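You operate a simulated robot arm through the tools that you are given. There is no shell and no other tool. Be economical: measure what you need, move in short steps, check, and stop when the job is done.

The job below is to be done with a simulated two-armed robot. You get a single attempt, and the scene is never put back.

## Task
Pick up the purple carton that says "346" from the top of the far end of the long bench with one hand, pass it to the other hand and put it on the top of the left desk. Set down upright: purple carton.
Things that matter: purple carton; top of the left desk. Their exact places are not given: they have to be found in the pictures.

The check looks at the end state, three seconds after you hand in, the way a careful person would. Anything else that was tipped, shoved, dropped, spilled or broken makes it a failure.

## Robot
Two 7-joint arms with two-finger parallel grippers on one trunk, on a base that drives. Base frame: it is fixed to the floor where the robot stands at the start and does not move with it; the origin is under the middle of the robot, x ahead of it, y to its left, z up; the surface under the hand at the start is at about z = 0.762. Units: m, degrees, N and s.
The left shoulder is at the start at [0.07, 0.188, 1.386], the right one opposite. With the tool pointing down near the work surface each hand reaches from about 0.1 to 0.68 m from the robot's upright axis, wherever it stands, measured 20 degrees to its own side. Places, roughly: top of the left desk [0.4, -1.9, 0.8]. Payload 3.91 kg a hand.
Tool frame (each hand has its own): the origin (TCP) lies between the finger pads and is the grasp point; the fingertips stand 0.03 m ahead of it; z points along the fingers, y is the line along which they close. The gripper opens to 0.11 m. The fingers are 0.02 m wide and 0.01 m thick; the gripper's body (0.048 by 0.112 m) begins 0.055 m behind the TCP.
Orientation is that of the tool frame in the base frame, as a unit quaternion [w, x, y, z]. With the fingers straight down and closing along the base's y, the tool's x points along the base's -x, its y along +y and its z along -z.

## Interface
- The arms move only by the tool apply_moves. It takes "left_deltas", "right_deltas" or both (then of equal length, played together; a hand with none holds still); each is a list of rows, each a list of 7 numbers: the shift along the tool's x, y, z in m, then the turn, a rotation vector about the tool's x, y, z in degrees, then the opening in per cent of the stroke, from 0 (shut) to 100 (fully open). In form: [[tx, ty, tz, ax, ay, az, jaw], ...]. A call has 1 to 12 rows; each row shifts and turns the commanded pose from where the row before left it, along the tool's axes as they then stand. A row lasts 0.2 s, in which the tool goes at most 0.05 m and 8.6 degrees; a call with a longer step from one row to the next is refused whole, and so is a gripper value outside its range. A pose out of reach is approached as far as the arm can. The call stops where the force on the tool passes 40 N (or 10 N more than at its start, if that is more) or the arm is blocked; 0.2 s more then pass. Each finger travels about 0.072 m/s and halts on what it meets, pressing with about 38 N; the grip force reading is that of the motor and also rises with nothing between the fingers. The clock runs only during rows and for 0.2 s after the last one: add rows that do not move to give the fingers time. It gives the time, the measured TCP pose, the force on the tool (base axes), the opening and the grip force at its end, in the units of the frame above (readings bear some noise), with the torque about the TCP (base axes, N m) and any sound that the robot's microphone picked up, and new pictures: "pictures" is both (left out), scene, wrist or none (wrist: the cameras of the hands that moved).
- Cameras (640 x 400 px; columns grow to the right, rows downward): "scene" is now at [0.1241, 0.0068, 1.5924]; the picture's right is [0.10, -1.00, 0.00], its down [-0.78, -0.08, -0.62] and it looks along [0.62, 0.06, -0.78] (base axes); focal length 253 px, centre (320, 200). "left" rides on the left gripper at [0.072, -0.017, -0.103] in its tool frame; the picture's right is [0.23, 0.97, 0.00], its down [-0.76, 0.18, -0.62] and it looks along [-0.61, 0.14, 0.78] (tool axes); focal length 222 px, centre (320, 200). "right" rides on the right gripper at [0.073, 0.017, -0.103] in its tool frame; the picture's right is [-0.23, 0.97, 0.00], its down [-0.76, -0.18, -0.62] and it looks along [-0.61, -0.14, 0.78] (tool axes); focal length 222 px, centre (320, 200).
- raise_lower(by): slides the trunk up (or, below 0, down) by that many m; the arms and the scene camera ride with it, the base frame stays. It gives what a move gives, with no picture.
- drive_base(legs): drives the robot by 1 to 6 legs, each [ahead, turn to the left] in m and degrees, along the robot's own axes; the way and the turn of a leg run together, so that a leg with both is an arc; at most 1.5 m and 180 degrees a leg. The arms and the cameras ride along, it lands a little off, and it stops where it bumps. It gives what a move gives, and a new picture of the scene camera.
- head_to(pan, tilt): turns the head with the scene camera to pan (to the left, within 86 degrees either way) and tilt (down, from -29 to 69), counted from straight ahead of the robot. It gives what a move gives, and a new picture of the scene camera.
- pixel_to_xyz(camera, pixels): for up to 12 pixels [column, row] of the newest picture of that camera ("zoom" is the newest enlarged one), the place [x, y, z] in the base frame of the surface seen there, good to about 0.002 m. The clock stands still meanwhile.
- inspect(camera, box): a new picture of the part [left, top, right, bottom] of that camera's present view, enlarged. The clock stands still meanwhile.
- close_job(): hands the job in; it is judged then, once.

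Go step by step. Measure first, check grasps and placings, and put right what went wrong. The budget is 80 turns and 260 pictures, counting those below and the enlarged ones. Unless the task says otherwise, let go and move clear before handing in, and close with one line.

The tools are called after "Call:" as name(argument=value, ...) on one line, values as JSON. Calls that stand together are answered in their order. apply_moves: Moves the arms, as the interface text tells. Its arguments: {"type":"object","properties":{"left_deltas":{"type":"array","items":{"type":"array","items":{"type":"number"}}},"right_deltas":{"type":"array","items":{"type":"array","items":{"type":"number"}}},"pictures":{"type":"string","enum":["both","scene","wrist","none"]}},"required":[]} The other tools are called the same way: raise_lower (by) slides the trunk up or down; drive_base (legs) drives the base; head_to (pan, tilt) turns the head that bears the scene camera; pixel_to_xyz (camera, pixels) gives the place of the surface under pixels of a picture; inspect (camera, box) takes an enlarged picture of a part of a camera's view; close_job () hands the job in.

At the start:

```text
time_s: 0.0
left_eef_pos: [0.5785, 0.259, 1.0914]
left_tool_rot: [0.0, 0.001, 1.0, 0.0]
left_force: [0.7, 0.9, -0.2]
left_ft_torque: [-0.03, 0.0, 0.02]
left_gripper_width: 0.1101
left_gripper_force: 0.1
right_eef_pos: [0.5991, -0.2195, 0.9878]
right_tool_rot: [0.015, 0.027, 1.0, 0.005]
right_force: [73.9, 208.1, -231.8]
right_ft_torque: [-28.17, -10.95, -18.87]
right_gripper_width: 0.1098
right_gripper_force: 0.0
trunk travel left (down, up): [-0.896, 0.044]
robot x, y, heading: [0.0007, -0.0025, 0.0]
head pan, tilt: [5.6, 51.4]
```

scene: 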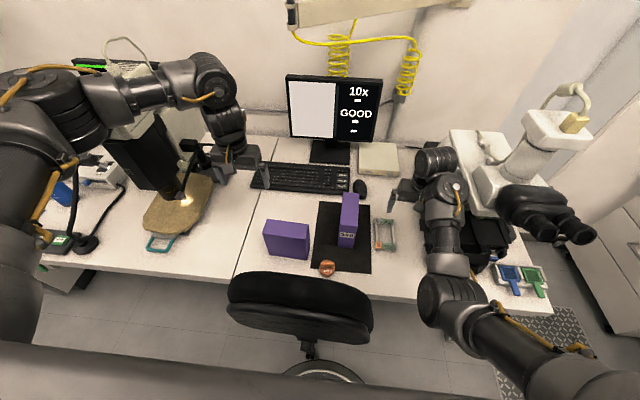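
right: 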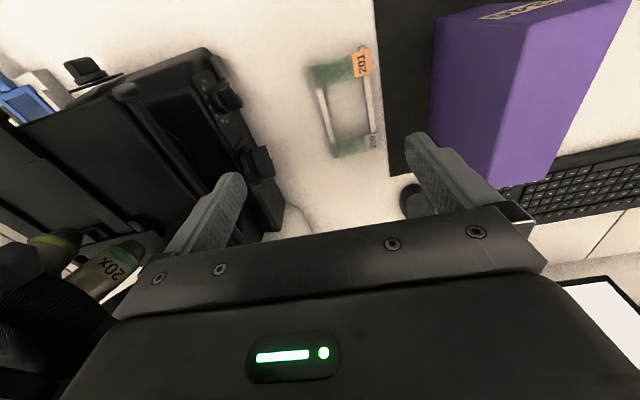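
left: 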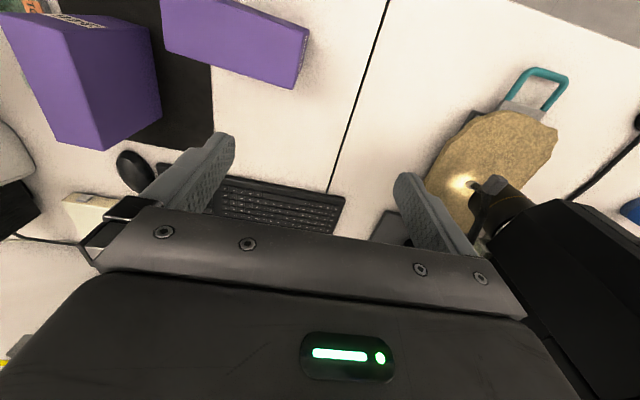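

The scene shows two purple cartons, around (287,240) and (348,220). The right hand starts with a large force reading, near the black microscope at (470,230). I'll zoom in before moving anything.

Call:
inspect(camera="scene", box=[240, 170, 420, 285])

Call:
inspect(camera="scene", box=[380, 120, 600, 310])

Call:
pixel_to_xyz(camera="scene", pixels=[[347, 235], [350, 197], [285, 223], [285, 243], [327, 267], [384, 234], [450, 165], [480, 232], [545, 210], [440, 160]])

```text
3.48 times, centred on (330, 228) of scene
```

zoom: 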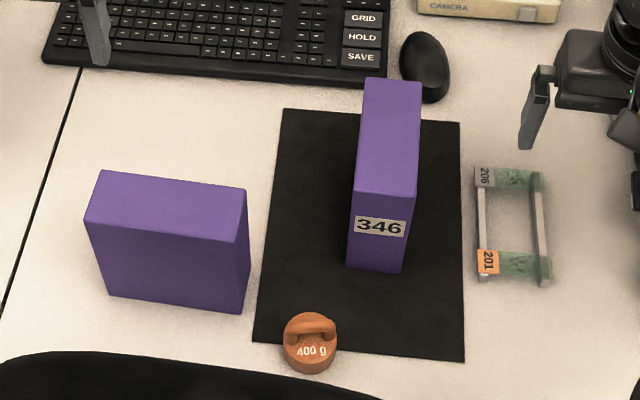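

```text
2.11 times, centred on (490, 215) of scene
```

zoom: 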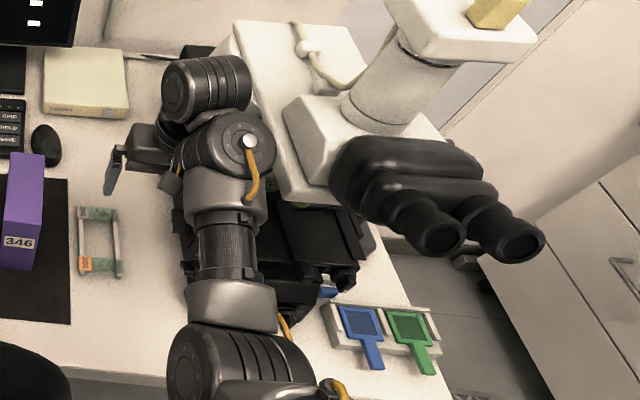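

```text
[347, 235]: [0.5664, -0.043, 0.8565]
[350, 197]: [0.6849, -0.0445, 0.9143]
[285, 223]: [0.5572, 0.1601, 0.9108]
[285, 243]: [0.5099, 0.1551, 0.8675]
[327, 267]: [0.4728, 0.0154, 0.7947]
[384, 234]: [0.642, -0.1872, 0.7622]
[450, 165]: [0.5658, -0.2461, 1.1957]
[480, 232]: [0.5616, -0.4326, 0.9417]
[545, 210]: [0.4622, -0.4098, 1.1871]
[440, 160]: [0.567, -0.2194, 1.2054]
```

The carton labelled "346" is the upright one on the black mat, with its top at about z 0.914. The right hand is pressed toward +y and -z, so I'll ease it a little way along +y and see whether the force falls.

Call:
apply_moves(right_deltas=[[0, 0.01, 0, 0, 0, 0, 100], [0, 0.01, 0, 0, 0, 0, 100]], pictures="both")

```text
time_s: 0.6
left_eef_pos: [0.5775, 0.2587, 1.0924]
left_tool_rot: [0.0, 0.001, 1.0, -0.001]
left_force: [0.3, 0.3, -0.7]
left_ft_torque: [0.01, -0.01, -0.03]
left_gripper_width: 0.1101
left_gripper_force: 0.1
right_eef_pos: [0.6004, -0.1994, 0.989]
right_tool_rot: [0.017, 0.027, 0.999, 0.005]
right_force: [15.6, 30.4, -64.0]
right_ft_torque: [-4.35, -3.74, -2.81]
right_gripper_width: 0.1101
right_gripper_force: 0.1
trunk travel left (down, up): [-0.896, 0.044]
robot x, y, heading: [0.0029, -0.0002, -0.0]
head pan, tilt: [5.6, 51.4]
```

scene: 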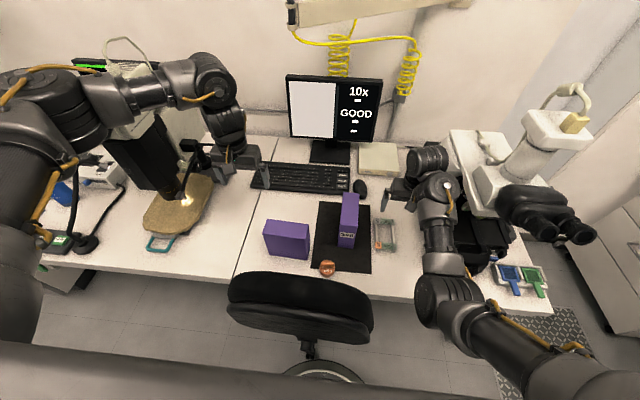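
right: 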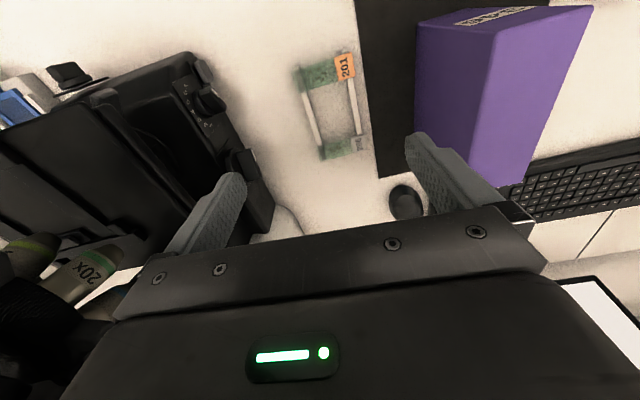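

The right-hand force has dropped a lot and the microscope hasn't shifted. I'll keep going along +y.

Call:
apply_moves(right_deltas=[[0, 0.01, 0, 0, 0, 0, 100], [0, 0.01, 0, 0, 0, 0, 100], [0, 0.01, 0, 0, 0, 0, 100]], pictures="both")

Call:
head_to(pan=-85, tilt=25)

```text
time_s: 1.4
left_eef_pos: [0.577, 0.2582, 1.09]
left_tool_rot: [0.001, 0.001, 1.0, 0.001]
left_force: [-0.1, 0.0, 0.0]
left_ft_torque: [-0.02, -0.01, -0.02]
left_gripper_width: 0.1099
left_gripper_force: 0.0
right_eef_pos: [0.6011, -0.1694, 0.9884]
right_tool_rot: [0.015, 0.028, 0.999, 0.004]
right_force: [0.2, -0.2, 0.0]
right_ft_torque: [0.01, 0.02, 0.01]
right_gripper_width: 0.1101
right_gripper_force: 0.0
trunk travel left (down, up): [-0.896, 0.044]
robot x, y, heading: [-0.0008, -0.0019, 0.0]
head pan, tilt: [5.6, 51.4]
```

scene: 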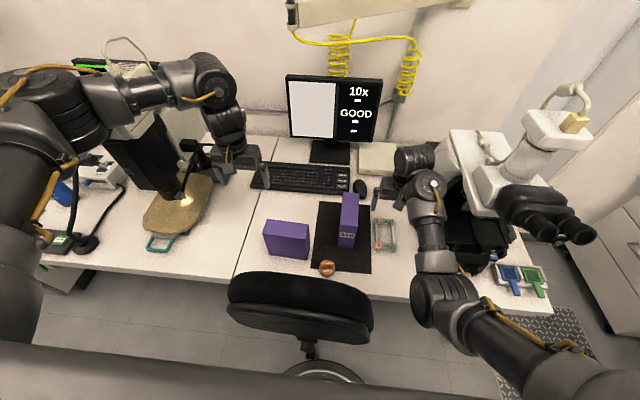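
right: 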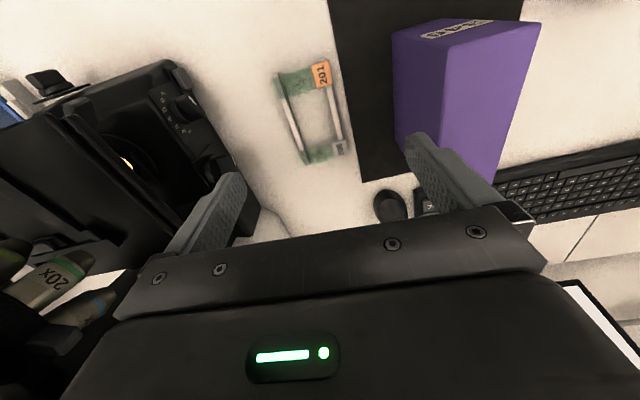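

```text
time_s: 3.0
left_eef_pos: [0.5777, 0.2592, 1.0905]
left_tool_rot: [0.0, 0.001, 1.0, 0.0]
left_force: [0.8, 0.6, -0.9]
left_ft_torque: [-0.01, -0.01, 0.02]
left_gripper_width: 0.11
left_gripper_force: 0.1
right_eef_pos: [0.6012, -0.1698, 0.9875]
right_tool_rot: [0.015, 0.026, 1.0, 0.005]
right_force: [-0.5, 0.3, 0.0]
right_ft_torque: [-0.03, -0.02, 0.02]
right_gripper_width: 0.1098
right_gripper_force: 0.1
trunk travel left (down, up): [-0.896, 0.044]
robot x, y, heading: [0.0004, 0.003, 0.1]
head pan, tilt: [-85.0, 25.0]
```

scene: 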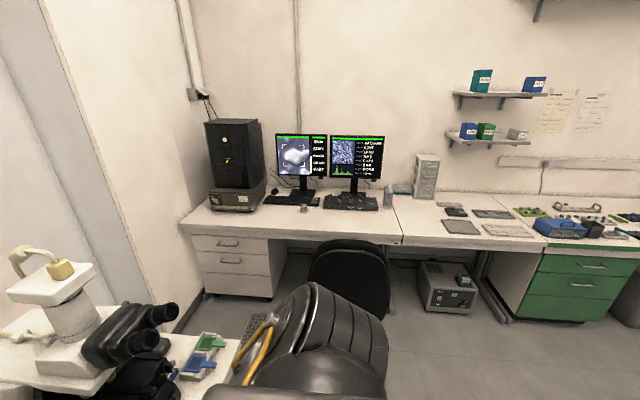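

The right hand is now free, with force near 0. Looking along -y, the left desk is the one with the two monitors. I'll measure its top and the floor obstacles around it.

Call:
pixel_to_xyz(camera="scene", pixels=[[240, 228], [330, 228], [380, 232], [200, 220], [400, 242], [345, 250], [304, 208], [280, 215], [370, 220], [388, 200], [237, 205], [440, 280]])

Call:
inspect(camera="scene", box=[170, 110, 430, 310])

Call:
head_to(pan=-45, tilt=60)

```text
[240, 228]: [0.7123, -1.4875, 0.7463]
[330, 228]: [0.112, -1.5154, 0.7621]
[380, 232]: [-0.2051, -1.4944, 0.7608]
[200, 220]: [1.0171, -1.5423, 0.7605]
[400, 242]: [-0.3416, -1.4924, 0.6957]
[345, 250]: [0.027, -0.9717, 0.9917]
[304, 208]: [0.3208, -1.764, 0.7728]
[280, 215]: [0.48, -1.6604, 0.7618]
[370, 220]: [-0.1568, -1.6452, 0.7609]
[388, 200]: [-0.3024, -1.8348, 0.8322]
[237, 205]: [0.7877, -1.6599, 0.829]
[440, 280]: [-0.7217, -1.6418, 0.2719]
```

```text
2.00 times, centred on (300, 210) of scene
```

zoom: 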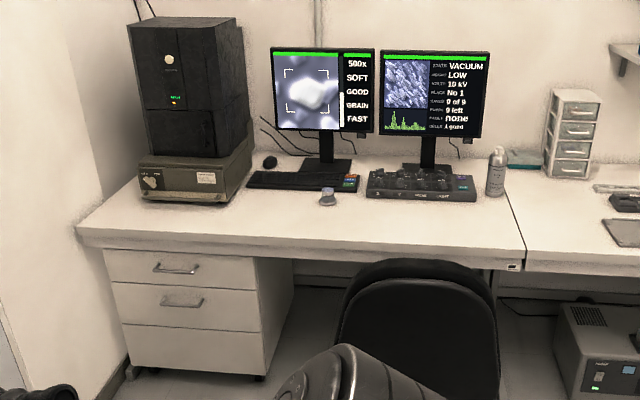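

```text
time_s: 4.1
left_eef_pos: [0.5782, 0.259, 1.0899]
left_tool_rot: [0.0, 0.001, 1.0, 0.0]
left_force: [-0.9, 0.1, -1.7]
left_ft_torque: [-0.01, 0.0, -0.01]
left_gripper_width: 0.11
left_gripper_force: 0.2
right_eef_pos: [0.6015, -0.1711, 0.9879]
right_tool_rot: [0.015, 0.027, 1.0, 0.004]
right_force: [-0.9, -0.3, -0.2]
right_ft_torque: [-0.01, 0.01, 0.01]
right_gripper_width: 0.1102
right_gripper_force: 0.1
trunk travel left (down, up): [-0.896, 0.044]
robot x, y, heading: [-0.0009, -0.0004, 0.1]
head pan, tilt: [-45.0, 60.0]
```

scene: 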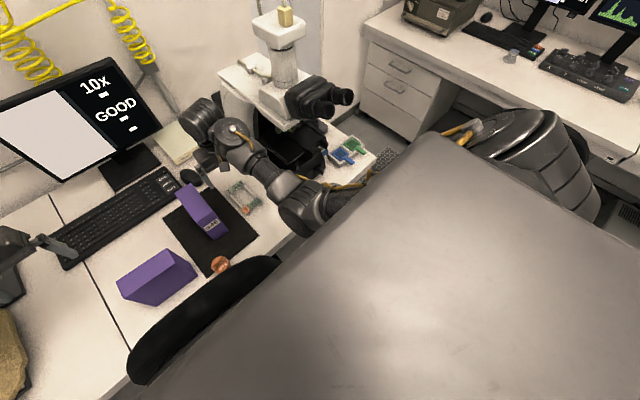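

The desk's front strip, y -1.5 to -1.65 at z 0.762, is clear over x 0.1 to 0.7. Next I'll measure the floor space and the bench end, then look back at the carton to get its size.

Call:
pixel_to_xyz(camera="scene", pixels=[[375, 155], [330, 187], [405, 160], [350, 145], [340, 95], [565, 140], [510, 57], [270, 262], [135, 375], [620, 200], [500, 100]])

Call:
head_to(pan=-5, tilt=55)

Call:
inspect(camera="scene", box=[200, 130, 400, 255])

```text
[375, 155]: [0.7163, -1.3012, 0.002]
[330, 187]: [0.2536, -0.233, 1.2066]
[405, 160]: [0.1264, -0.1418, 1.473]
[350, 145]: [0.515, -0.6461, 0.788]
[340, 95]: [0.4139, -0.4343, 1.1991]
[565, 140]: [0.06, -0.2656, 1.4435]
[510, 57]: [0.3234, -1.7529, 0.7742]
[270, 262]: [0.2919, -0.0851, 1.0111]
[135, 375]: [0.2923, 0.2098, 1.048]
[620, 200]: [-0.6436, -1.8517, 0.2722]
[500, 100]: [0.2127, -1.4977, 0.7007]
```

```text
time_s: 5.2
left_eef_pos: [0.5779, 0.2597, 1.09]
left_tool_rot: [0.001, 0.0, 1.0, 0.0]
left_force: [0.0, -0.1, -0.1]
left_ft_torque: [0.02, -0.01, 0.01]
left_gripper_width: 0.1101
left_gripper_force: 0.1
right_eef_pos: [0.6008, -0.1706, 0.9874]
right_tool_rot: [0.014, 0.027, 1.0, 0.005]
right_force: [0.9, 0.0, 0.5]
right_ft_torque: [-0.01, 0.0, -0.04]
right_gripper_width: 0.11
right_gripper_force: 0.1
trunk travel left (down, up): [-0.896, 0.044]
robot x, y, heading: [0.0004, 0.0005, -0.1]
head pan, tilt: [-5.0, 55.0]
```

scene: 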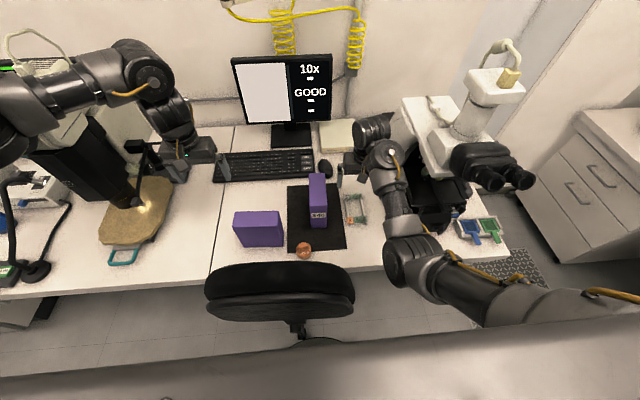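

```text
3.20 times, centred on (300, 192) of scene
```

zoom: 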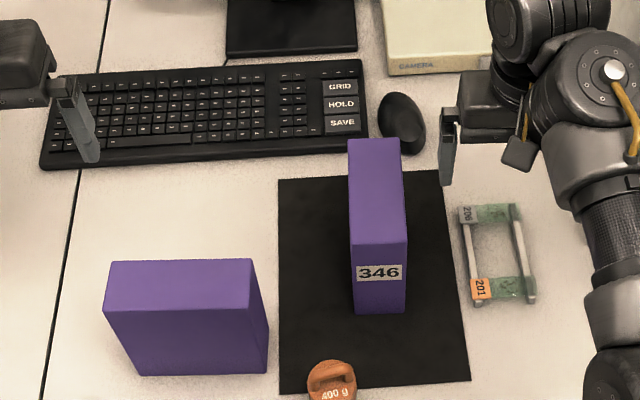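

The label reads 346. I'll take the carton's corners from the enlarged picture.

Call:
pixel_to_xyz(camera="zoom", pixels=[[351, 143], [396, 142], [353, 239], [402, 239], [376, 190], [357, 308], [400, 309], [376, 250], [330, 368], [265, 262], [445, 170], [405, 100]])

Call:
pixel_to_xyz(camera="scene", pixels=[[215, 275], [280, 268], [350, 280], [240, 290], [505, 285], [130, 205], [85, 60]])

```text
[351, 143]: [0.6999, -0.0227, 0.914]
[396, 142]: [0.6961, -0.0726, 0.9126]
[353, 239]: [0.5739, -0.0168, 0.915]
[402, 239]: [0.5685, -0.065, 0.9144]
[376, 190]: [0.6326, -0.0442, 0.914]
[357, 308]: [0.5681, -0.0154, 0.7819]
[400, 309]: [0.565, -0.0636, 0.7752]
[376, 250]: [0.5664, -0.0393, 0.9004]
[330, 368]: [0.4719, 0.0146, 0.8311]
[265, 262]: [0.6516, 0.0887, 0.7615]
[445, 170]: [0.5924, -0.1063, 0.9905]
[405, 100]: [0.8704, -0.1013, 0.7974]
```

```text
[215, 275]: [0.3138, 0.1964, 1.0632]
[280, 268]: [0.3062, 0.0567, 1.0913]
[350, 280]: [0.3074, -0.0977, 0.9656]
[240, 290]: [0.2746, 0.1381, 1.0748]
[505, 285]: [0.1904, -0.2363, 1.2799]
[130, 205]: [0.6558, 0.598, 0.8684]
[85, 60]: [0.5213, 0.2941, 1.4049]
```

The carton spans x 0.566 to 0.702, with centre y about -0.045, width 0.053, top at 0.914 and yaw about -2.7°, which nearly matches the right tool. I'll move the right hand over it at its present height.

Call:
apply_moves(right_deltas=[[-0.007, 0.032, 0, 0, 0, 0, 100], [-0.007, 0.032, 0, 0, 0, 0, 100], [-0.007, 0.032, 0, 0, 0, 0, 100], [-0.007, 0.031, 0, 0, 0, 0, 100], [0, 0, 0, 0, 0, 0, 100]])

```text
time_s: 6.4
left_eef_pos: [0.5778, 0.2569, 1.0912]
left_tool_rot: [0.0, 0.001, 1.0, 0.0]
left_force: [-0.3, -0.5, -1.2]
left_ft_torque: [0.0, -0.03, -0.01]
left_gripper_width: 0.11
left_gripper_force: 0.1
right_eef_pos: [0.6369, -0.0447, 0.9898]
right_tool_rot: [0.016, 0.028, 0.999, 0.005]
right_force: [0.3, 0.7, 0.5]
right_ft_torque: [-0.04, -0.01, 0.01]
right_gripper_width: 0.11
right_gripper_force: 0.1
trunk travel left (down, up): [-0.896, 0.044]
robot x, y, heading: [-0.0005, 0.0003, -0.1]
head pan, tilt: [-5.0, 55.0]
```

scene: 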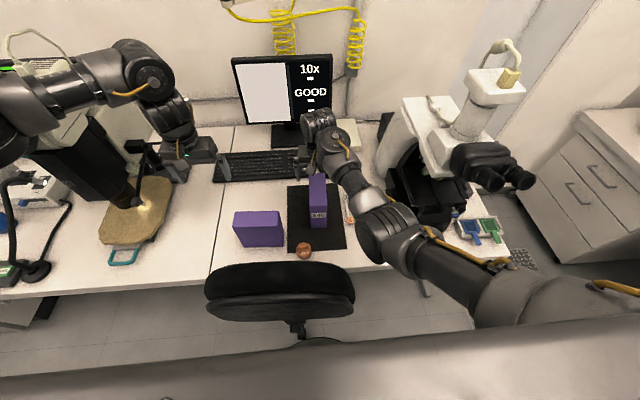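
right: 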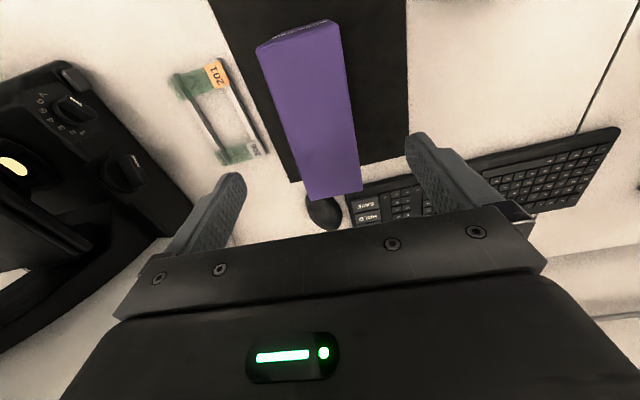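

The hand is centred over the carton. I'll go down 0.10 m and close.

Call:
apply_moves(right_deltas=[[0, 0, 0.025, 0, 0, 0, 100], [0, 0, 0.025, 0, 0, 0, 100], [0, 0, 0.025, 0, 0, 0, 100], [0, 0, 0.025, 0, 0, 0, 100], [0, 0, 0, 0, 0, 0, 100]])

```text
time_s: 7.6
left_eef_pos: [0.5769, 0.2596, 1.0914]
left_tool_rot: [0.0, 0.001, 1.0, 0.0]
left_force: [0.4, 0.0, 0.1]
left_ft_torque: [0.0, 0.02, -0.02]
left_gripper_width: 0.1101
left_gripper_force: 0.1
right_eef_pos: [0.6406, -0.0442, 0.8905]
right_tool_rot: [0.015, 0.028, 0.999, 0.005]
right_force: [0.4, -0.2, -0.2]
right_ft_torque: [0.0, 0.0, -0.03]
right_gripper_width: 0.1102
right_gripper_force: 0.1
trunk travel left (down, up): [-0.896, 0.044]
robot x, y, heading: [0.0047, 0.0028, 0.1]
head pan, tilt: [-5.0, 55.0]
```

scene: 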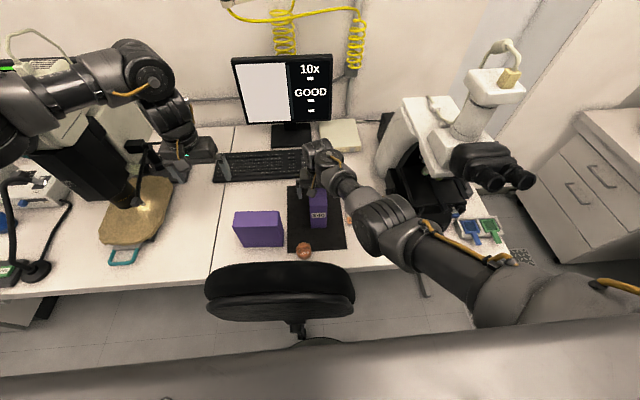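
right: 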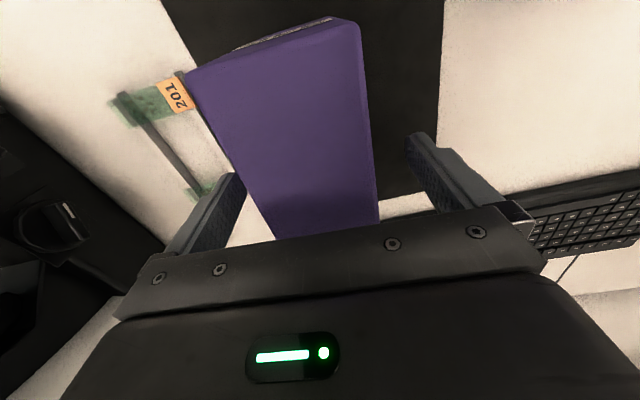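

The fingers straddle the carton cleanly. I'll close them, then lift a small amount as a test.

Call:
apply_moves(right_deltas=[[0, 0, 0, 0, 0, 0, 0], [0, 0, 0, 0, 0, 0, 0], [0, 0, 0, 0, 0, 0, 0], [0, 0, 0, 0, 0, 0, 0], [0, 0, -0.01, 0, 0, 0, 0], [0, 0, -0.02, 0, 0, 0, 0]])

```text
time_s: 9.0
left_eef_pos: [0.5777, 0.2601, 1.0907]
left_tool_rot: [0.001, 0.0, 1.0, -0.001]
left_force: [-0.4, -0.1, 0.6]
left_ft_torque: [-0.04, -0.05, -0.01]
left_gripper_width: 0.1103
left_gripper_force: 0.1
right_eef_pos: [0.6393, -0.0439, 0.9213]
right_tool_rot: [0.015, 0.026, 1.0, 0.005]
right_force: [1.0, -0.7, -1.3]
right_ft_torque: [0.01, -0.02, 0.02]
right_gripper_width: 0.0579
right_gripper_force: 38.1
trunk travel left (down, up): [-0.896, 0.044]
robot x, y, heading: [-0.001, -0.0015, 0.1]
head pan, tilt: [-5.0, 55.0]
```

scene: 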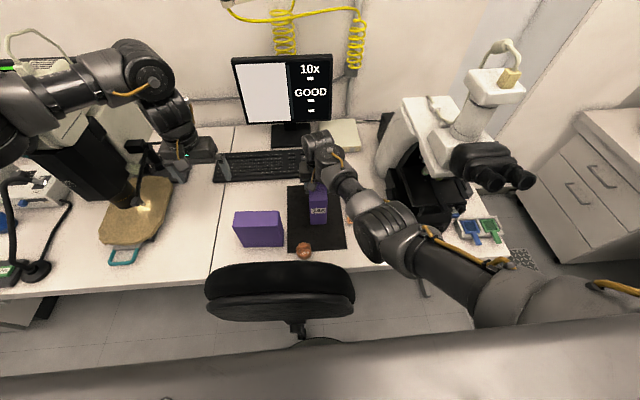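
right: 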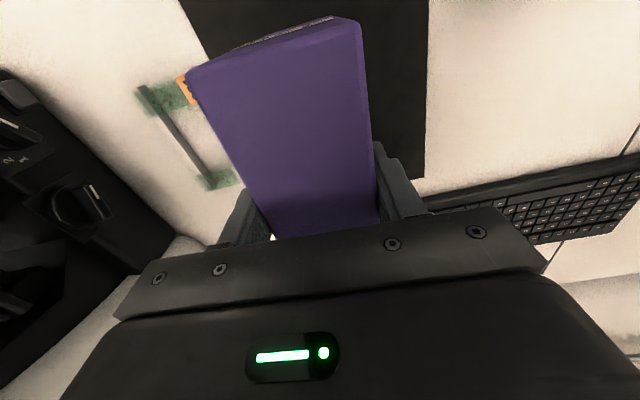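

The carton is held, with width 0.058 and grip force 38 N, and it is light. I'll lift both hands well above the chair back (about 1.09) so the base can back out.

Call:
apply_moves(right_deltas=[[0, 0, -0.04, 0, 0, 0, 0], [0, 0, -0.04, 0, 0, 0, 0], [0, 0, -0.04, 0, 0, 0, 0], [0, 0, -0.04, 0, 0, 0, 0], [0, 0, -0.04, 0, 0, 0, 0], [0.01, 0, -0.04, 0, 0, 0, 0], [0.02, 0, -0.04, 0, 0, 0, 0], [0.02, 0, -0.04, 0, 0, 0, 0], [0.02, 0, -0.03, 0, 0, 0, 0], [0, 0, 0, 0, 0, 0, 0]], left_deltas=[[0, 0, -0.02, 0, 0, 0, 100], [0, 0, -0.02, 0, 0, 0, 100], [0, 0, -0.02, 0, 0, 0, 100], [0, 0, -0.02, 0, 0, 0, 100], [0, 0, -0.02, 0, 0, 0, 100], [0, 0, -0.02, 0, 0, 0, 100], [0, 0, -0.02, 0, 0, 0, 100], [0, 0, -0.02, 0, 0, 0, 100], [0, 0, 0, 0, 0, 0, 100], [0, 0, 0, 0, 0, 0, 100]])

Call:
head_to(pan=-86, tilt=45)

Call:
head_to(pan=86, tilt=45)

```text
time_s: 11.2
left_eef_pos: [0.5786, 0.2578, 1.2487]
left_tool_rot: [0.0, 0.001, 1.0, 0.0]
left_force: [0.1, -0.1, -0.2]
left_ft_torque: [-0.02, 0.01, 0.01]
left_gripper_width: 0.11
left_gripper_force: 0.0
right_eef_pos: [0.6549, 0.0238, 1.1699]
right_tool_rot: [0.015, 0.028, 0.999, 0.005]
right_force: [0.2, -0.6, -2.8]
right_ft_torque: [-0.03, 0.0, 0.0]
right_gripper_width: 0.0578
right_gripper_force: 38.0
right hand out of reach, approached as far as the arm can: row 5, 6, 7, 8, 9
trunk travel left (down, up): [-0.896, 0.044]
robot x, y, heading: [0.0028, -0.0019, 0.1]
head pan, tilt: [-5.0, 55.0]
```

scene: 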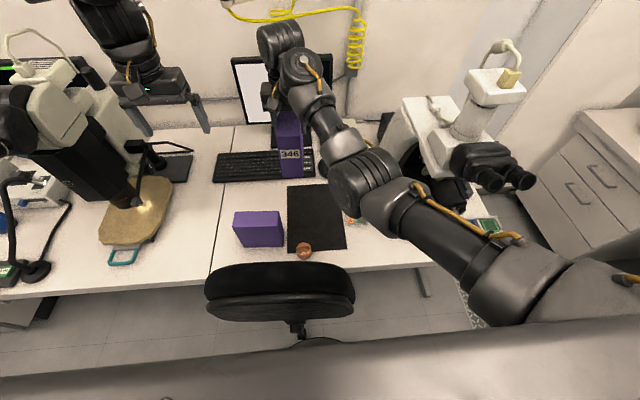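
right: 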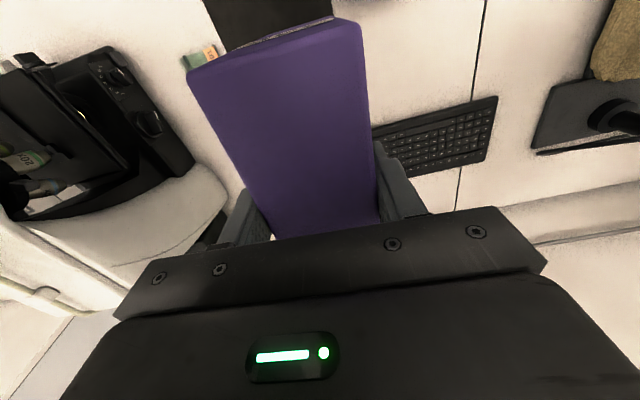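
left: 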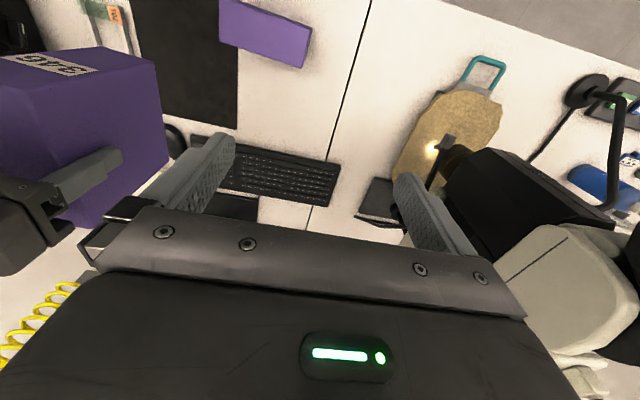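

```text
time_s: 12.7
left_eef_pos: [0.5786, 0.2598, 1.2492]
left_tool_rot: [0.001, 0.001, 1.0, 0.0]
left_force: [0.7, 0.3, 0.4]
left_ft_torque: [0.01, -0.03, 0.03]
left_gripper_width: 0.11
left_gripper_force: 0.0
right_eef_pos: [0.6546, 0.0259, 1.1686]
right_tool_rot: [0.015, 0.028, 1.0, 0.005]
right_force: [-0.9, 0.1, -2.9]
right_ft_torque: [-0.04, -0.01, 0.0]
right_gripper_width: 0.0577
right_gripper_force: 37.7
trunk travel left (down, up): [-0.896, 0.044]
robot x, y, heading: [0.0028, -0.0016, -0.0]
head pan, tilt: [-85.9, 45.0]
```

scene: 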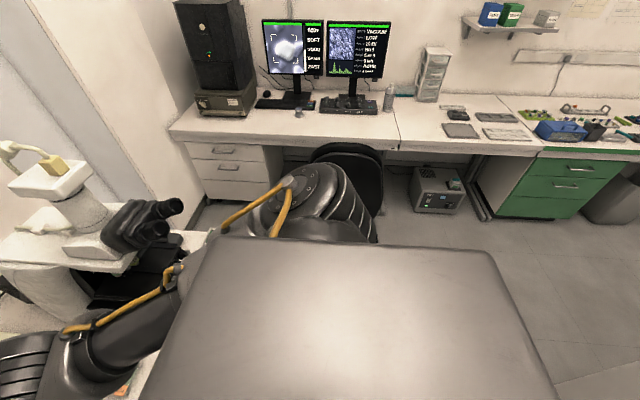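

```text
time_s: 15.3
left_eef_pos: [0.577, 0.2588, 1.2491]
left_tool_rot: [0.0, 0.001, 1.0, 0.0]
left_force: [-0.1, 1.3, 0.5]
left_ft_torque: [0.01, -0.03, 0.02]
left_gripper_width: 0.1102
left_gripper_force: 0.0
right_eef_pos: [0.6538, 0.0244, 1.1693]
right_tool_rot: [0.015, 0.027, 1.0, 0.005]
right_force: [-0.3, 1.1, -2.8]
right_ft_torque: [0.01, -0.01, 0.0]
right_gripper_width: 0.0579
right_gripper_force: 38.0
trunk travel left (down, up): [-0.896, 0.044]
robot x, y, heading: [0.0049, 0.0021, 0.1]
head pan, tilt: [85.9, 45.0]
```

scene: 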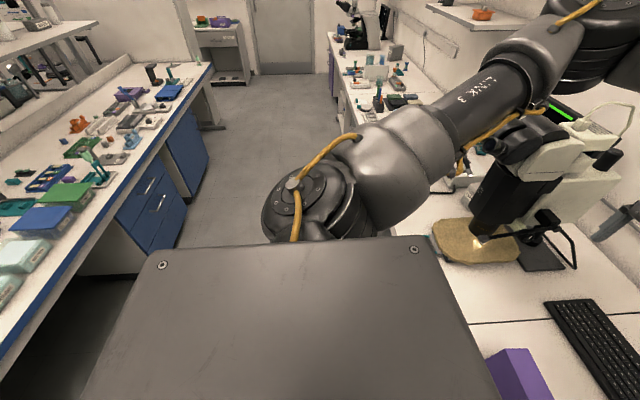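

The right hand hit its reach limit at z 1.17, but it still holds the carton, whose bottom is at about 1.04. The left hand can get higher, so I'll do the handover here above the bench. First I'll turn the carton's near end toward the left shoulder.

Call:
apply_moves(right_deltas=[[0, 0, 0, 0, 0, 7, 0], [0, 0, 0, 0, 0, 7, 0], [0, 0, 0, 0, 0, 7, 0], [0, 0, 0, 0, 0, 0, 0]], pictures="none")

Call:
head_to(pan=0, tilt=40)

```text
time_s: 16.3
left_eef_pos: [0.5784, 0.2594, 1.2485]
left_tool_rot: [0.0, 0.001, 1.0, 0.0]
left_force: [0.1, 0.3, -0.2]
left_ft_torque: [0.0, -0.03, 0.01]
left_gripper_width: 0.1102
left_gripper_force: 0.0
right_eef_pos: [0.6534, 0.0247, 1.1683]
right_tool_rot: [0.014, 0.209, 0.978, 0.007]
right_force: [-1.2, -1.1, -2.6]
right_ft_torque: [0.0, 0.01, -0.05]
right_gripper_width: 0.0575
right_gripper_force: 38.0
trunk travel left (down, up): [-0.896, 0.044]
robot x, y, heading: [-0.0016, -0.0044, 0.1]
head pan, tilt: [85.9, 45.0]
```

```text
time_s: 17.9
left_eef_pos: [0.5772, 0.2584, 1.2505]
left_tool_rot: [0.0, 0.001, 1.0, 0.001]
left_force: [0.2, 0.0, 0.3]
left_ft_torque: [0.03, 0.04, 0.03]
left_gripper_width: 0.1102
left_gripper_force: 0.2
right_eef_pos: [0.6542, 0.0243, 1.1675]
right_tool_rot: [0.015, 0.208, 0.978, 0.007]
right_force: [0.1, -0.3, -2.2]
right_ft_torque: [0.02, 0.01, -0.01]
right_gripper_width: 0.0579
right_gripper_force: 37.6
trunk travel left (down, up): [-0.896, 0.044]
robot x, y, heading: [-0.0003, 0.0017, -0.2]
head pan, tilt: [0.0, 40.0]
```

scene: 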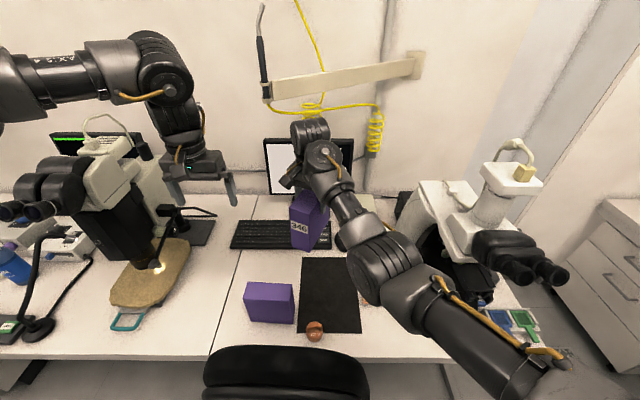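

The yaw worked; the carton's long axis is now about -24°. Before tilting the left hand I'll measure the left microscope and nearby points to plan its path.

Call:
pixel_to_xyz(camera="scene", pixels=[[60, 180], [15, 210], [100, 155], [140, 185], [105, 210], [300, 227], [355, 190], [380, 250], [325, 160], [280, 350], [60, 85], [160, 65]])

Call:
inspect(camera="scene", box=[240, 120, 400, 220])

```text
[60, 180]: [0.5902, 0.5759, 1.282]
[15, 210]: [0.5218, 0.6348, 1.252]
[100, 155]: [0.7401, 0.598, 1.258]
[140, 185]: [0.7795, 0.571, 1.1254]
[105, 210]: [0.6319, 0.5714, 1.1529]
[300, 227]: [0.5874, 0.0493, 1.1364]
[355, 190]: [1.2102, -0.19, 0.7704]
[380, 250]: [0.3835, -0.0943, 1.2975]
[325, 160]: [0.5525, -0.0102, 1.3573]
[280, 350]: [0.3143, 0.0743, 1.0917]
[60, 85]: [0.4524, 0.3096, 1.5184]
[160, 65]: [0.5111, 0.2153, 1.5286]
```

```text
4.00 times, centred on (320, 170) of scene
```

zoom: 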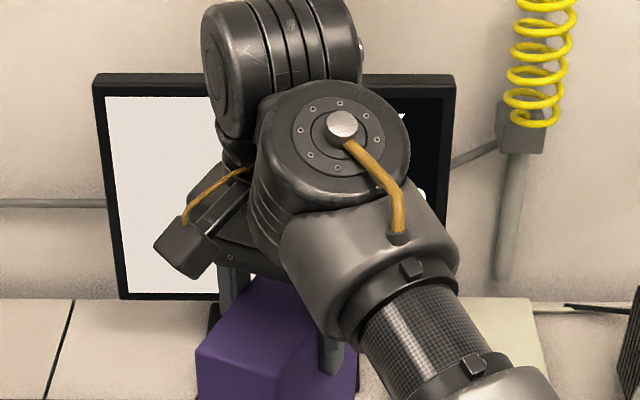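

The left microscope lies beyond y 0.55, so there is room. I'll yaw and tilt the left hand in place, well away from the carton.

Call:
apply_moves(left_deltas=[[0, 0, 0, 0, 0, 8, 100], [0, 0, 0, 0, 0, 8, 100], [0, 0, 0, 0, 0, 8, 100], [0, 0, 0, 0, -8.2, 0, 100], [0, 0, 0, 0, -8.2, 0, 100], [0, 0, 0, 0, -8.2, 0, 100], [0, 0, 0, 0, -8.2, 0, 100], [0, 0, 0, 0, -8.2, 0, 100], [0, 0, 0, 0, -8.2, 0, 100], [0, 0, 0, 0, -8.2, 0, 100], [0, 0, 0, 0, -8.2, 0, 100], [0, 0, 0, 0, 0, 0, 100]])

```text
time_s: 20.5
left_eef_pos: [0.579, 0.2594, 1.2516]
left_tool_rot: [0.53, 0.175, 0.822, -0.112]
left_force: [-1.3, -0.2, -0.3]
left_ft_torque: [-0.03, 0.02, 0.01]
left_gripper_width: 0.1099
left_gripper_force: 0.1
right_eef_pos: [0.6545, 0.0246, 1.1689]
right_tool_rot: [0.013, 0.208, 0.978, 0.007]
right_force: [0.3, 0.3, -2.5]
right_ft_torque: [-0.02, 0.03, 0.01]
right_gripper_width: 0.0579
right_gripper_force: 38.6
trunk travel left (down, up): [-0.896, 0.044]
robot x, y, heading: [0.0016, -0.0013, -0.3]
head pan, tilt: [0.0, 40.0]
```

scene: 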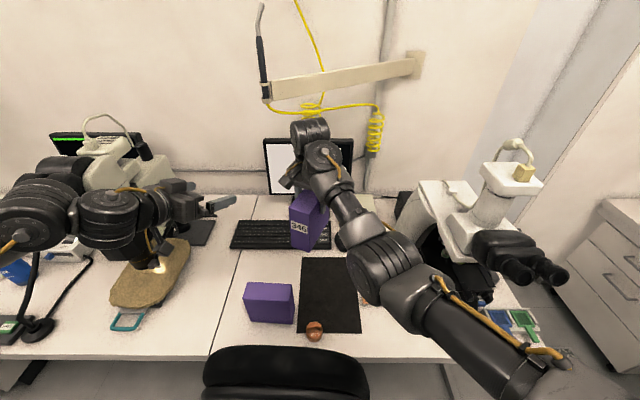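
left: 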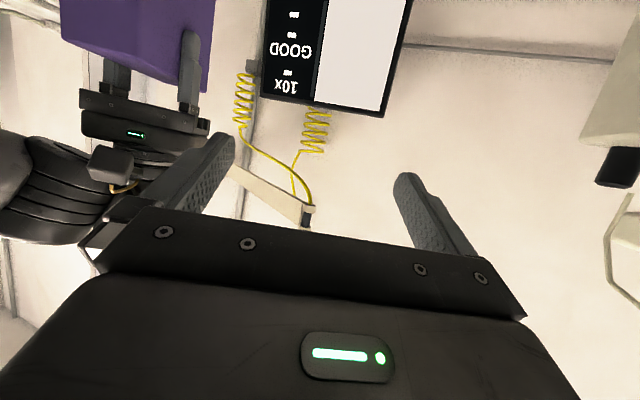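

The left hand is tilted as planned and the carton is visible at the top left of its picture. I'll move it to a pre-grasp point in front of the carton's near face.

Call:
apply_moves(left_deltas=[[0.0137, -0.0307, 0.0092, 0, 0, 0, 100], [0.0137, -0.0307, 0.0092, 0, 0, 0, 100], [0.0137, -0.0307, 0.0092, 0, 0, 0, 100], [0.0137, -0.0307, 0.0092, 0, 0, 0, 100], [0.0137, -0.0307, 0.0092, 0, 0, 0, 100], [0.0137, -0.0307, 0.0092, 0, 0, 0, 100], [0, 0, 0, 0, 0, 0, 100]])

```text
time_s: 22.1
left_eef_pos: [0.52, 0.088, 1.1531]
left_tool_rot: [0.528, 0.175, 0.823, -0.113]
left_force: [0.0, 0.9, 0.3]
left_ft_torque: [-0.02, 0.01, 0.0]
left_gripper_width: 0.1101
left_gripper_force: 0.1
right_eef_pos: [0.6543, 0.0256, 1.1678]
right_tool_rot: [0.014, 0.208, 0.978, 0.006]
right_force: [0.2, -0.6, -2.9]
right_ft_torque: [-0.01, 0.02, -0.01]
right_gripper_width: 0.0578
right_gripper_force: 38.2
trunk travel left (down, up): [-0.896, 0.044]
robot x, y, heading: [0.0022, -0.0047, -0.1]
head pan, tilt: [0.0, 40.0]
```

scene: 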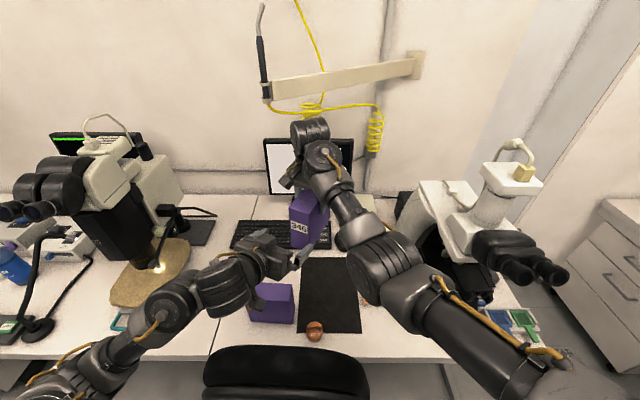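
left: 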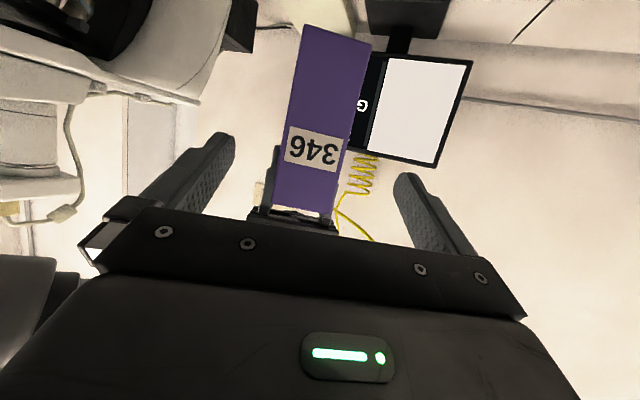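

The carton's face sits between the open fingers in the left picture, near (310,150). I'll measure its position before closing in.

Call:
pixel_to_xyz(camera="left", pixels=[[291, 120], [352, 120], [280, 190], [334, 200], [305, 35], [366, 45]])

```text
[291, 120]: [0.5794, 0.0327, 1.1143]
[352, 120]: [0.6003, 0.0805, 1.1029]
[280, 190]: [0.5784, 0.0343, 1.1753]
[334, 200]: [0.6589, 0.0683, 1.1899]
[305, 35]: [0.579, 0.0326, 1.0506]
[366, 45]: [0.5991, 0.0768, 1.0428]
```

The face is centred on the hand to within 1 mm, at yaw -23.6°. I'll advance 0.12 m along the fingers so the pads cover the carton's lower part without the hand body touching it.

Call:
apply_moves(left_deltas=[[0, 0, 0.024, 0, 0, 0, 100], [0, 0, 0.024, 0, 0, 0, 100], [0, 0, 0.024, 0, 0, 0, 100], [0, 0, 0.024, 0, 0, 0, 100], [0, 0, 0.024, 0, 0, 0, 100], [0, 0, 0, 0, 0, 0, 100]])

Call:
inspect(camera="scene", box=[220, 120, 400, 300])

```text
time_s: 23.5
left_eef_pos: [0.6197, 0.0403, 1.1028]
left_tool_rot: [0.53, 0.176, 0.822, -0.114]
left_force: [0.8, 0.5, 0.3]
left_ft_torque: [-0.02, 0.01, -0.02]
left_gripper_width: 0.1101
left_gripper_force: 0.1
right_eef_pos: [0.6537, 0.0246, 1.1684]
right_tool_rot: [0.014, 0.209, 0.978, 0.006]
right_force: [-0.2, -0.4, -2.7]
right_ft_torque: [-0.03, 0.01, -0.01]
right_gripper_width: 0.0579
right_gripper_force: 37.9
trunk travel left (down, up): [-0.896, 0.044]
robot x, y, heading: [0.001, 0.0008, 0.0]
head pan, tilt: [0.0, 40.0]
```

scene: 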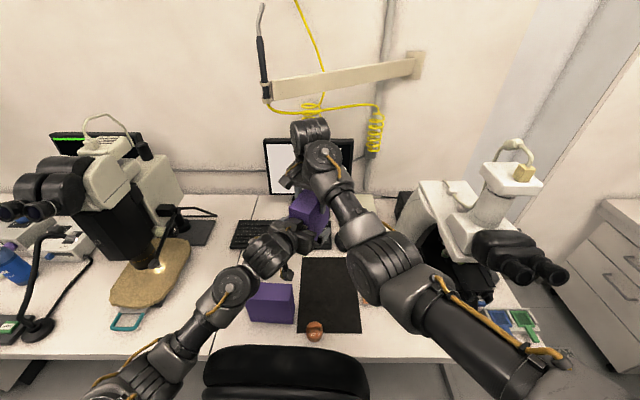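
left: 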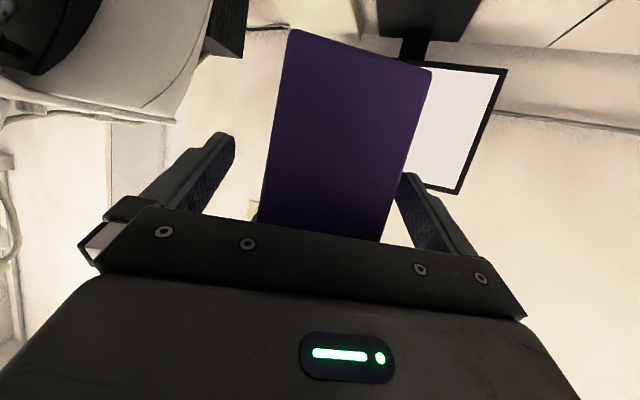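

```text
2.22 times, centred on (310, 210) of scene
```

zoom: 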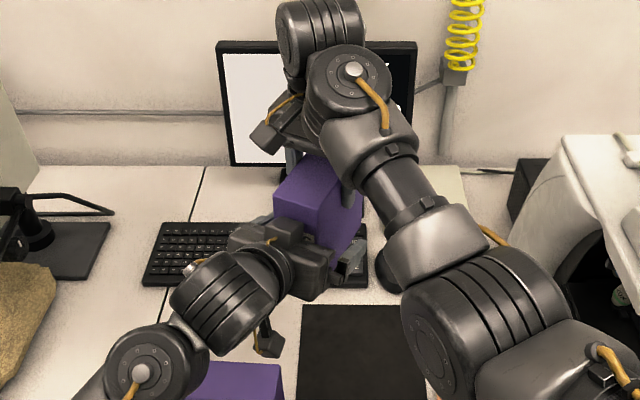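

The geometry looks right, so I'll close the left hand on the carton while the right hand keeps holding.

Call:
apply_moves(left_deltas=[[0, 0, 0, 0, 0, 0, 0], [0, 0, 0, 0, 0, 0, 0], [0, 0, 0, 0, 0, 0, 0], [0, 0, 0, 0, 0, 0, 0], [0, 0, 0, 0, 0, 0, 0]], pictures="wrist")

```text
time_s: 24.7
left_eef_pos: [0.6194, 0.0399, 1.1025]
left_tool_rot: [0.53, 0.176, 0.822, -0.114]
left_force: [2.6, 0.4, 0.0]
left_ft_torque: [0.85, -0.42, 0.91]
left_gripper_width: 0.0579
left_gripper_force: 38.2
right_eef_pos: [0.6531, 0.0242, 1.1677]
right_tool_rot: [0.014, 0.21, 0.978, 0.006]
right_force: [-2.8, -0.6, -1.5]
right_ft_torque: [-0.89, 0.57, -0.81]
right_gripper_width: 0.058
right_gripper_force: 38.6
trunk travel left (down, up): [-0.896, 0.044]
robot x, y, heading: [0.0022, -0.0017, -0.1]
head pan, tilt: [0.0, 40.0]
```

left: 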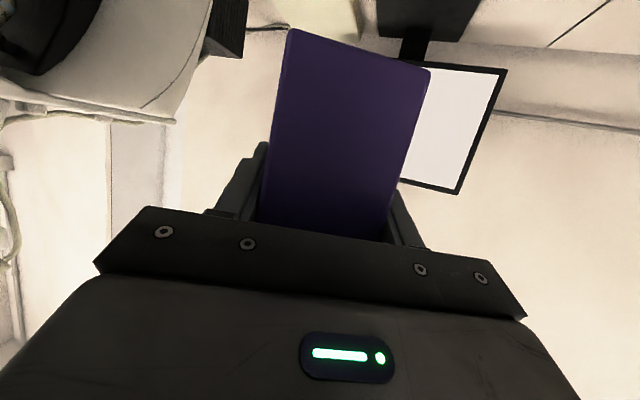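

Both hands hold the carton at width 0.058. I'll open the right hand, then lower the left hand with the carton straight down 0.075 m, since the right hand can't go higher.

Call:
apply_moves(right_deltas=[[0, 0, 0, 0, 0, 0, 100], [0, 0, 0, 0, 0, 0, 100], [0, 0, 0, 0, 0, 0, 100], [0, 0, 0, 0, 0, 0, 100], [0, 0, 0, 0, 0, 0, 100]], left_deltas=[[0, 0, 0, 0, 0, 0, 0], [0, 0, 0, 0, 0, 0, 0], [0, 0, 0, 0, 0, 0, 0], [0, 0, 0, 0, 0, 0, 0], [0, 0, 0, 0, 0, 0, 0]])

```text
time_s: 25.9
left_eef_pos: [0.619, 0.0404, 1.1024]
left_tool_rot: [0.53, 0.175, 0.822, -0.113]
left_force: [0.3, 0.1, 0.1]
left_ft_torque: [0.06, 0.11, 0.02]
left_gripper_width: 0.0581
left_gripper_force: 37.9
right_eef_pos: [0.6549, 0.0242, 1.1692]
right_tool_rot: [0.013, 0.207, 0.978, 0.006]
right_force: [-0.7, 0.9, 0.1]
right_ft_torque: [0.0, 0.0, 0.05]
right_gripper_width: 0.11
right_gripper_force: 0.0
trunk travel left (down, up): [-0.896, 0.044]
robot x, y, heading: [-0.0009, -0.002, 0.2]
head pan, tilt: [0.0, 40.0]
```

scene: 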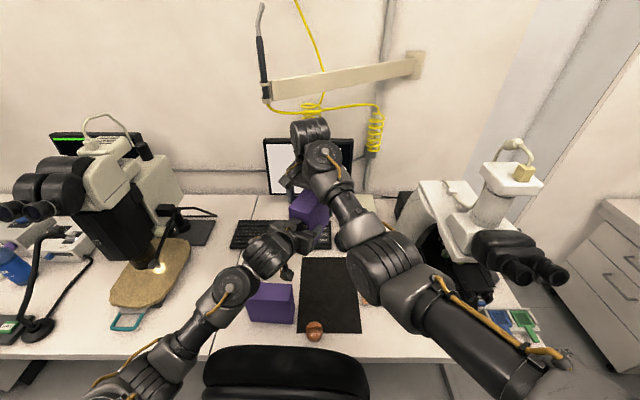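
right: 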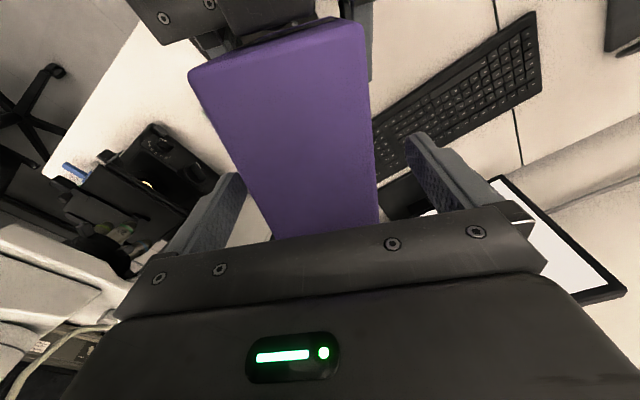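
left: 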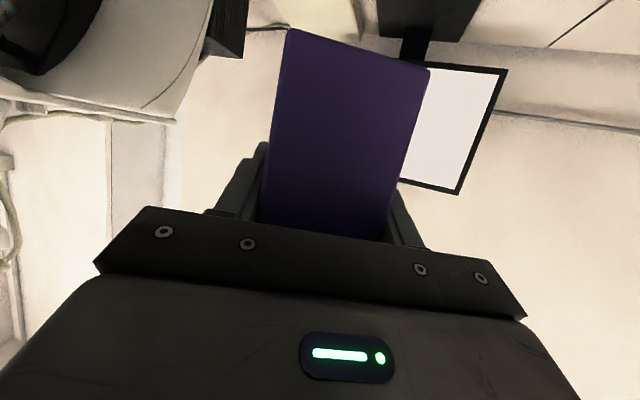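

The left hand holds the carton alone, and the force readings are clean. Before lowering it I'll check how far its forearm is above the chair.

Call:
pixel_to_xyz(camera="scene", pixels=[[240, 285], [205, 310], [235, 300], [170, 345], [265, 250], [130, 375], [215, 325], [290, 355], [215, 355], [185, 370]])

```text
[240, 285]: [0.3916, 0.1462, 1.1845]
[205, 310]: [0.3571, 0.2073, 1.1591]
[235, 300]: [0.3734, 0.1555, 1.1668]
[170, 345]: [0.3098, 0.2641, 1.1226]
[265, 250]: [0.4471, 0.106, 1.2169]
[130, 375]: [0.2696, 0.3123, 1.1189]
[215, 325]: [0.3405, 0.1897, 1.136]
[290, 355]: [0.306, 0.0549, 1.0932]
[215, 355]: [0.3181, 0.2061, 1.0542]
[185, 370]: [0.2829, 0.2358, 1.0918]
```

The left forearm is close to the chair edge: about (0.31, 0.26, 1.12) against a chair edge near (0.32, 0.21, 1.05). I'll raise the trunk 0.043 m first, so that lowering the left hand leaves it at about its present height.

Call:
raise_lower(by=0.043)

Call:
apply_moves(left_deltas=[[0.0148, 0, 0.0067, 0, 0, 0, 0], [0.0148, 0, 0.0067, 0, 0, 0, 0], [0.0148, 0, 0.0067, 0, 0, 0, 0], [0.0148, 0, 0.0067, 0, 0, 0, 0], [0, 0, 0, 0, 0, 0, 0]])

Call:
inspect(camera="right", box=[100, 0, 580, 300])

```text
time_s: 26.8
left_eef_pos: [0.6189, 0.04, 1.1448]
left_tool_rot: [0.529, 0.175, 0.823, -0.113]
left_force: [-0.3, -0.7, -2.0]
left_ft_torque: [0.06, 0.09, -0.01]
left_gripper_width: 0.0579
left_gripper_force: 37.2
right_eef_pos: [0.655, 0.0247, 1.211]
right_tool_rot: [0.015, 0.209, 0.978, 0.008]
right_force: [-0.2, -0.7, 0.3]
right_ft_torque: [0.03, 0.02, 0.03]
right_gripper_width: 0.11
right_gripper_force: 0.0
trunk travel left (down, up): [-0.939, 0.001]
robot x, y, heading: [0.0003, 0.0004, 0.3]
head pan, tilt: [0.0, 40.0]
```

```text
time_s: 28.0
left_eef_pos: [0.6195, 0.0406, 1.0812]
left_tool_rot: [0.529, 0.176, 0.822, -0.114]
left_force: [1.3, -0.2, -3.3]
left_ft_torque: [0.06, 0.1, -0.01]
left_gripper_width: 0.058
left_gripper_force: 38.1
right_eef_pos: [0.6538, 0.0247, 1.2108]
right_tool_rot: [0.014, 0.21, 0.978, 0.007]
right_force: [-0.5, -0.4, 0.3]
right_ft_torque: [-0.01, 0.0, -0.03]
right_gripper_width: 0.1097
right_gripper_force: 0.1
trunk travel left (down, up): [-0.939, 0.001]
robot x, y, heading: [-0.0005, 0.0004, -0.0]
head pan, tilt: [0.0, 40.0]
```

scene: 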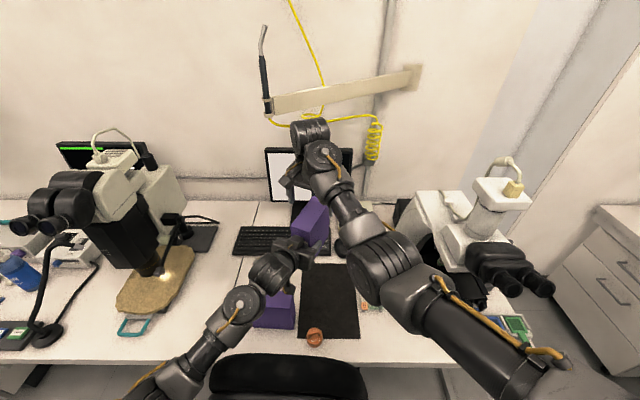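
left: 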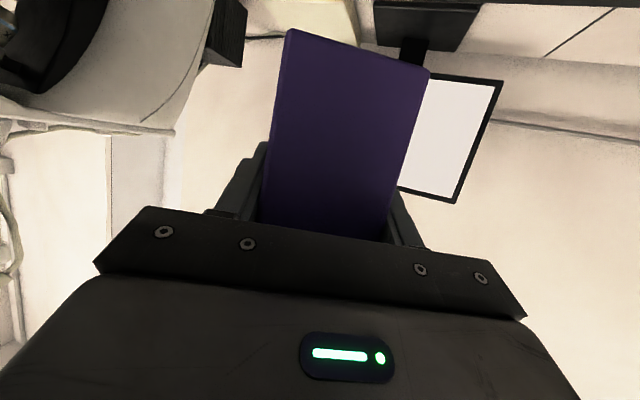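

```text
1.33 times, centred on (340, 150) of right
```

zoom: 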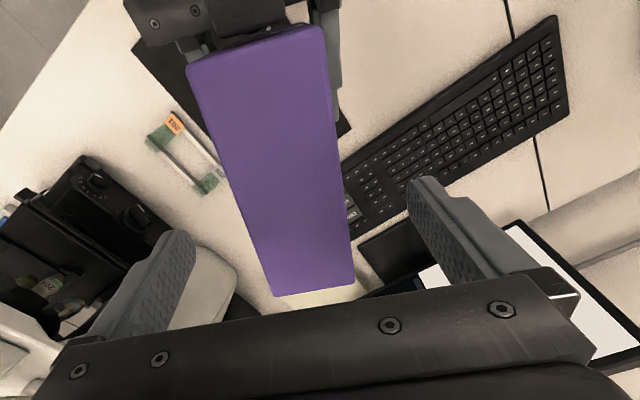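

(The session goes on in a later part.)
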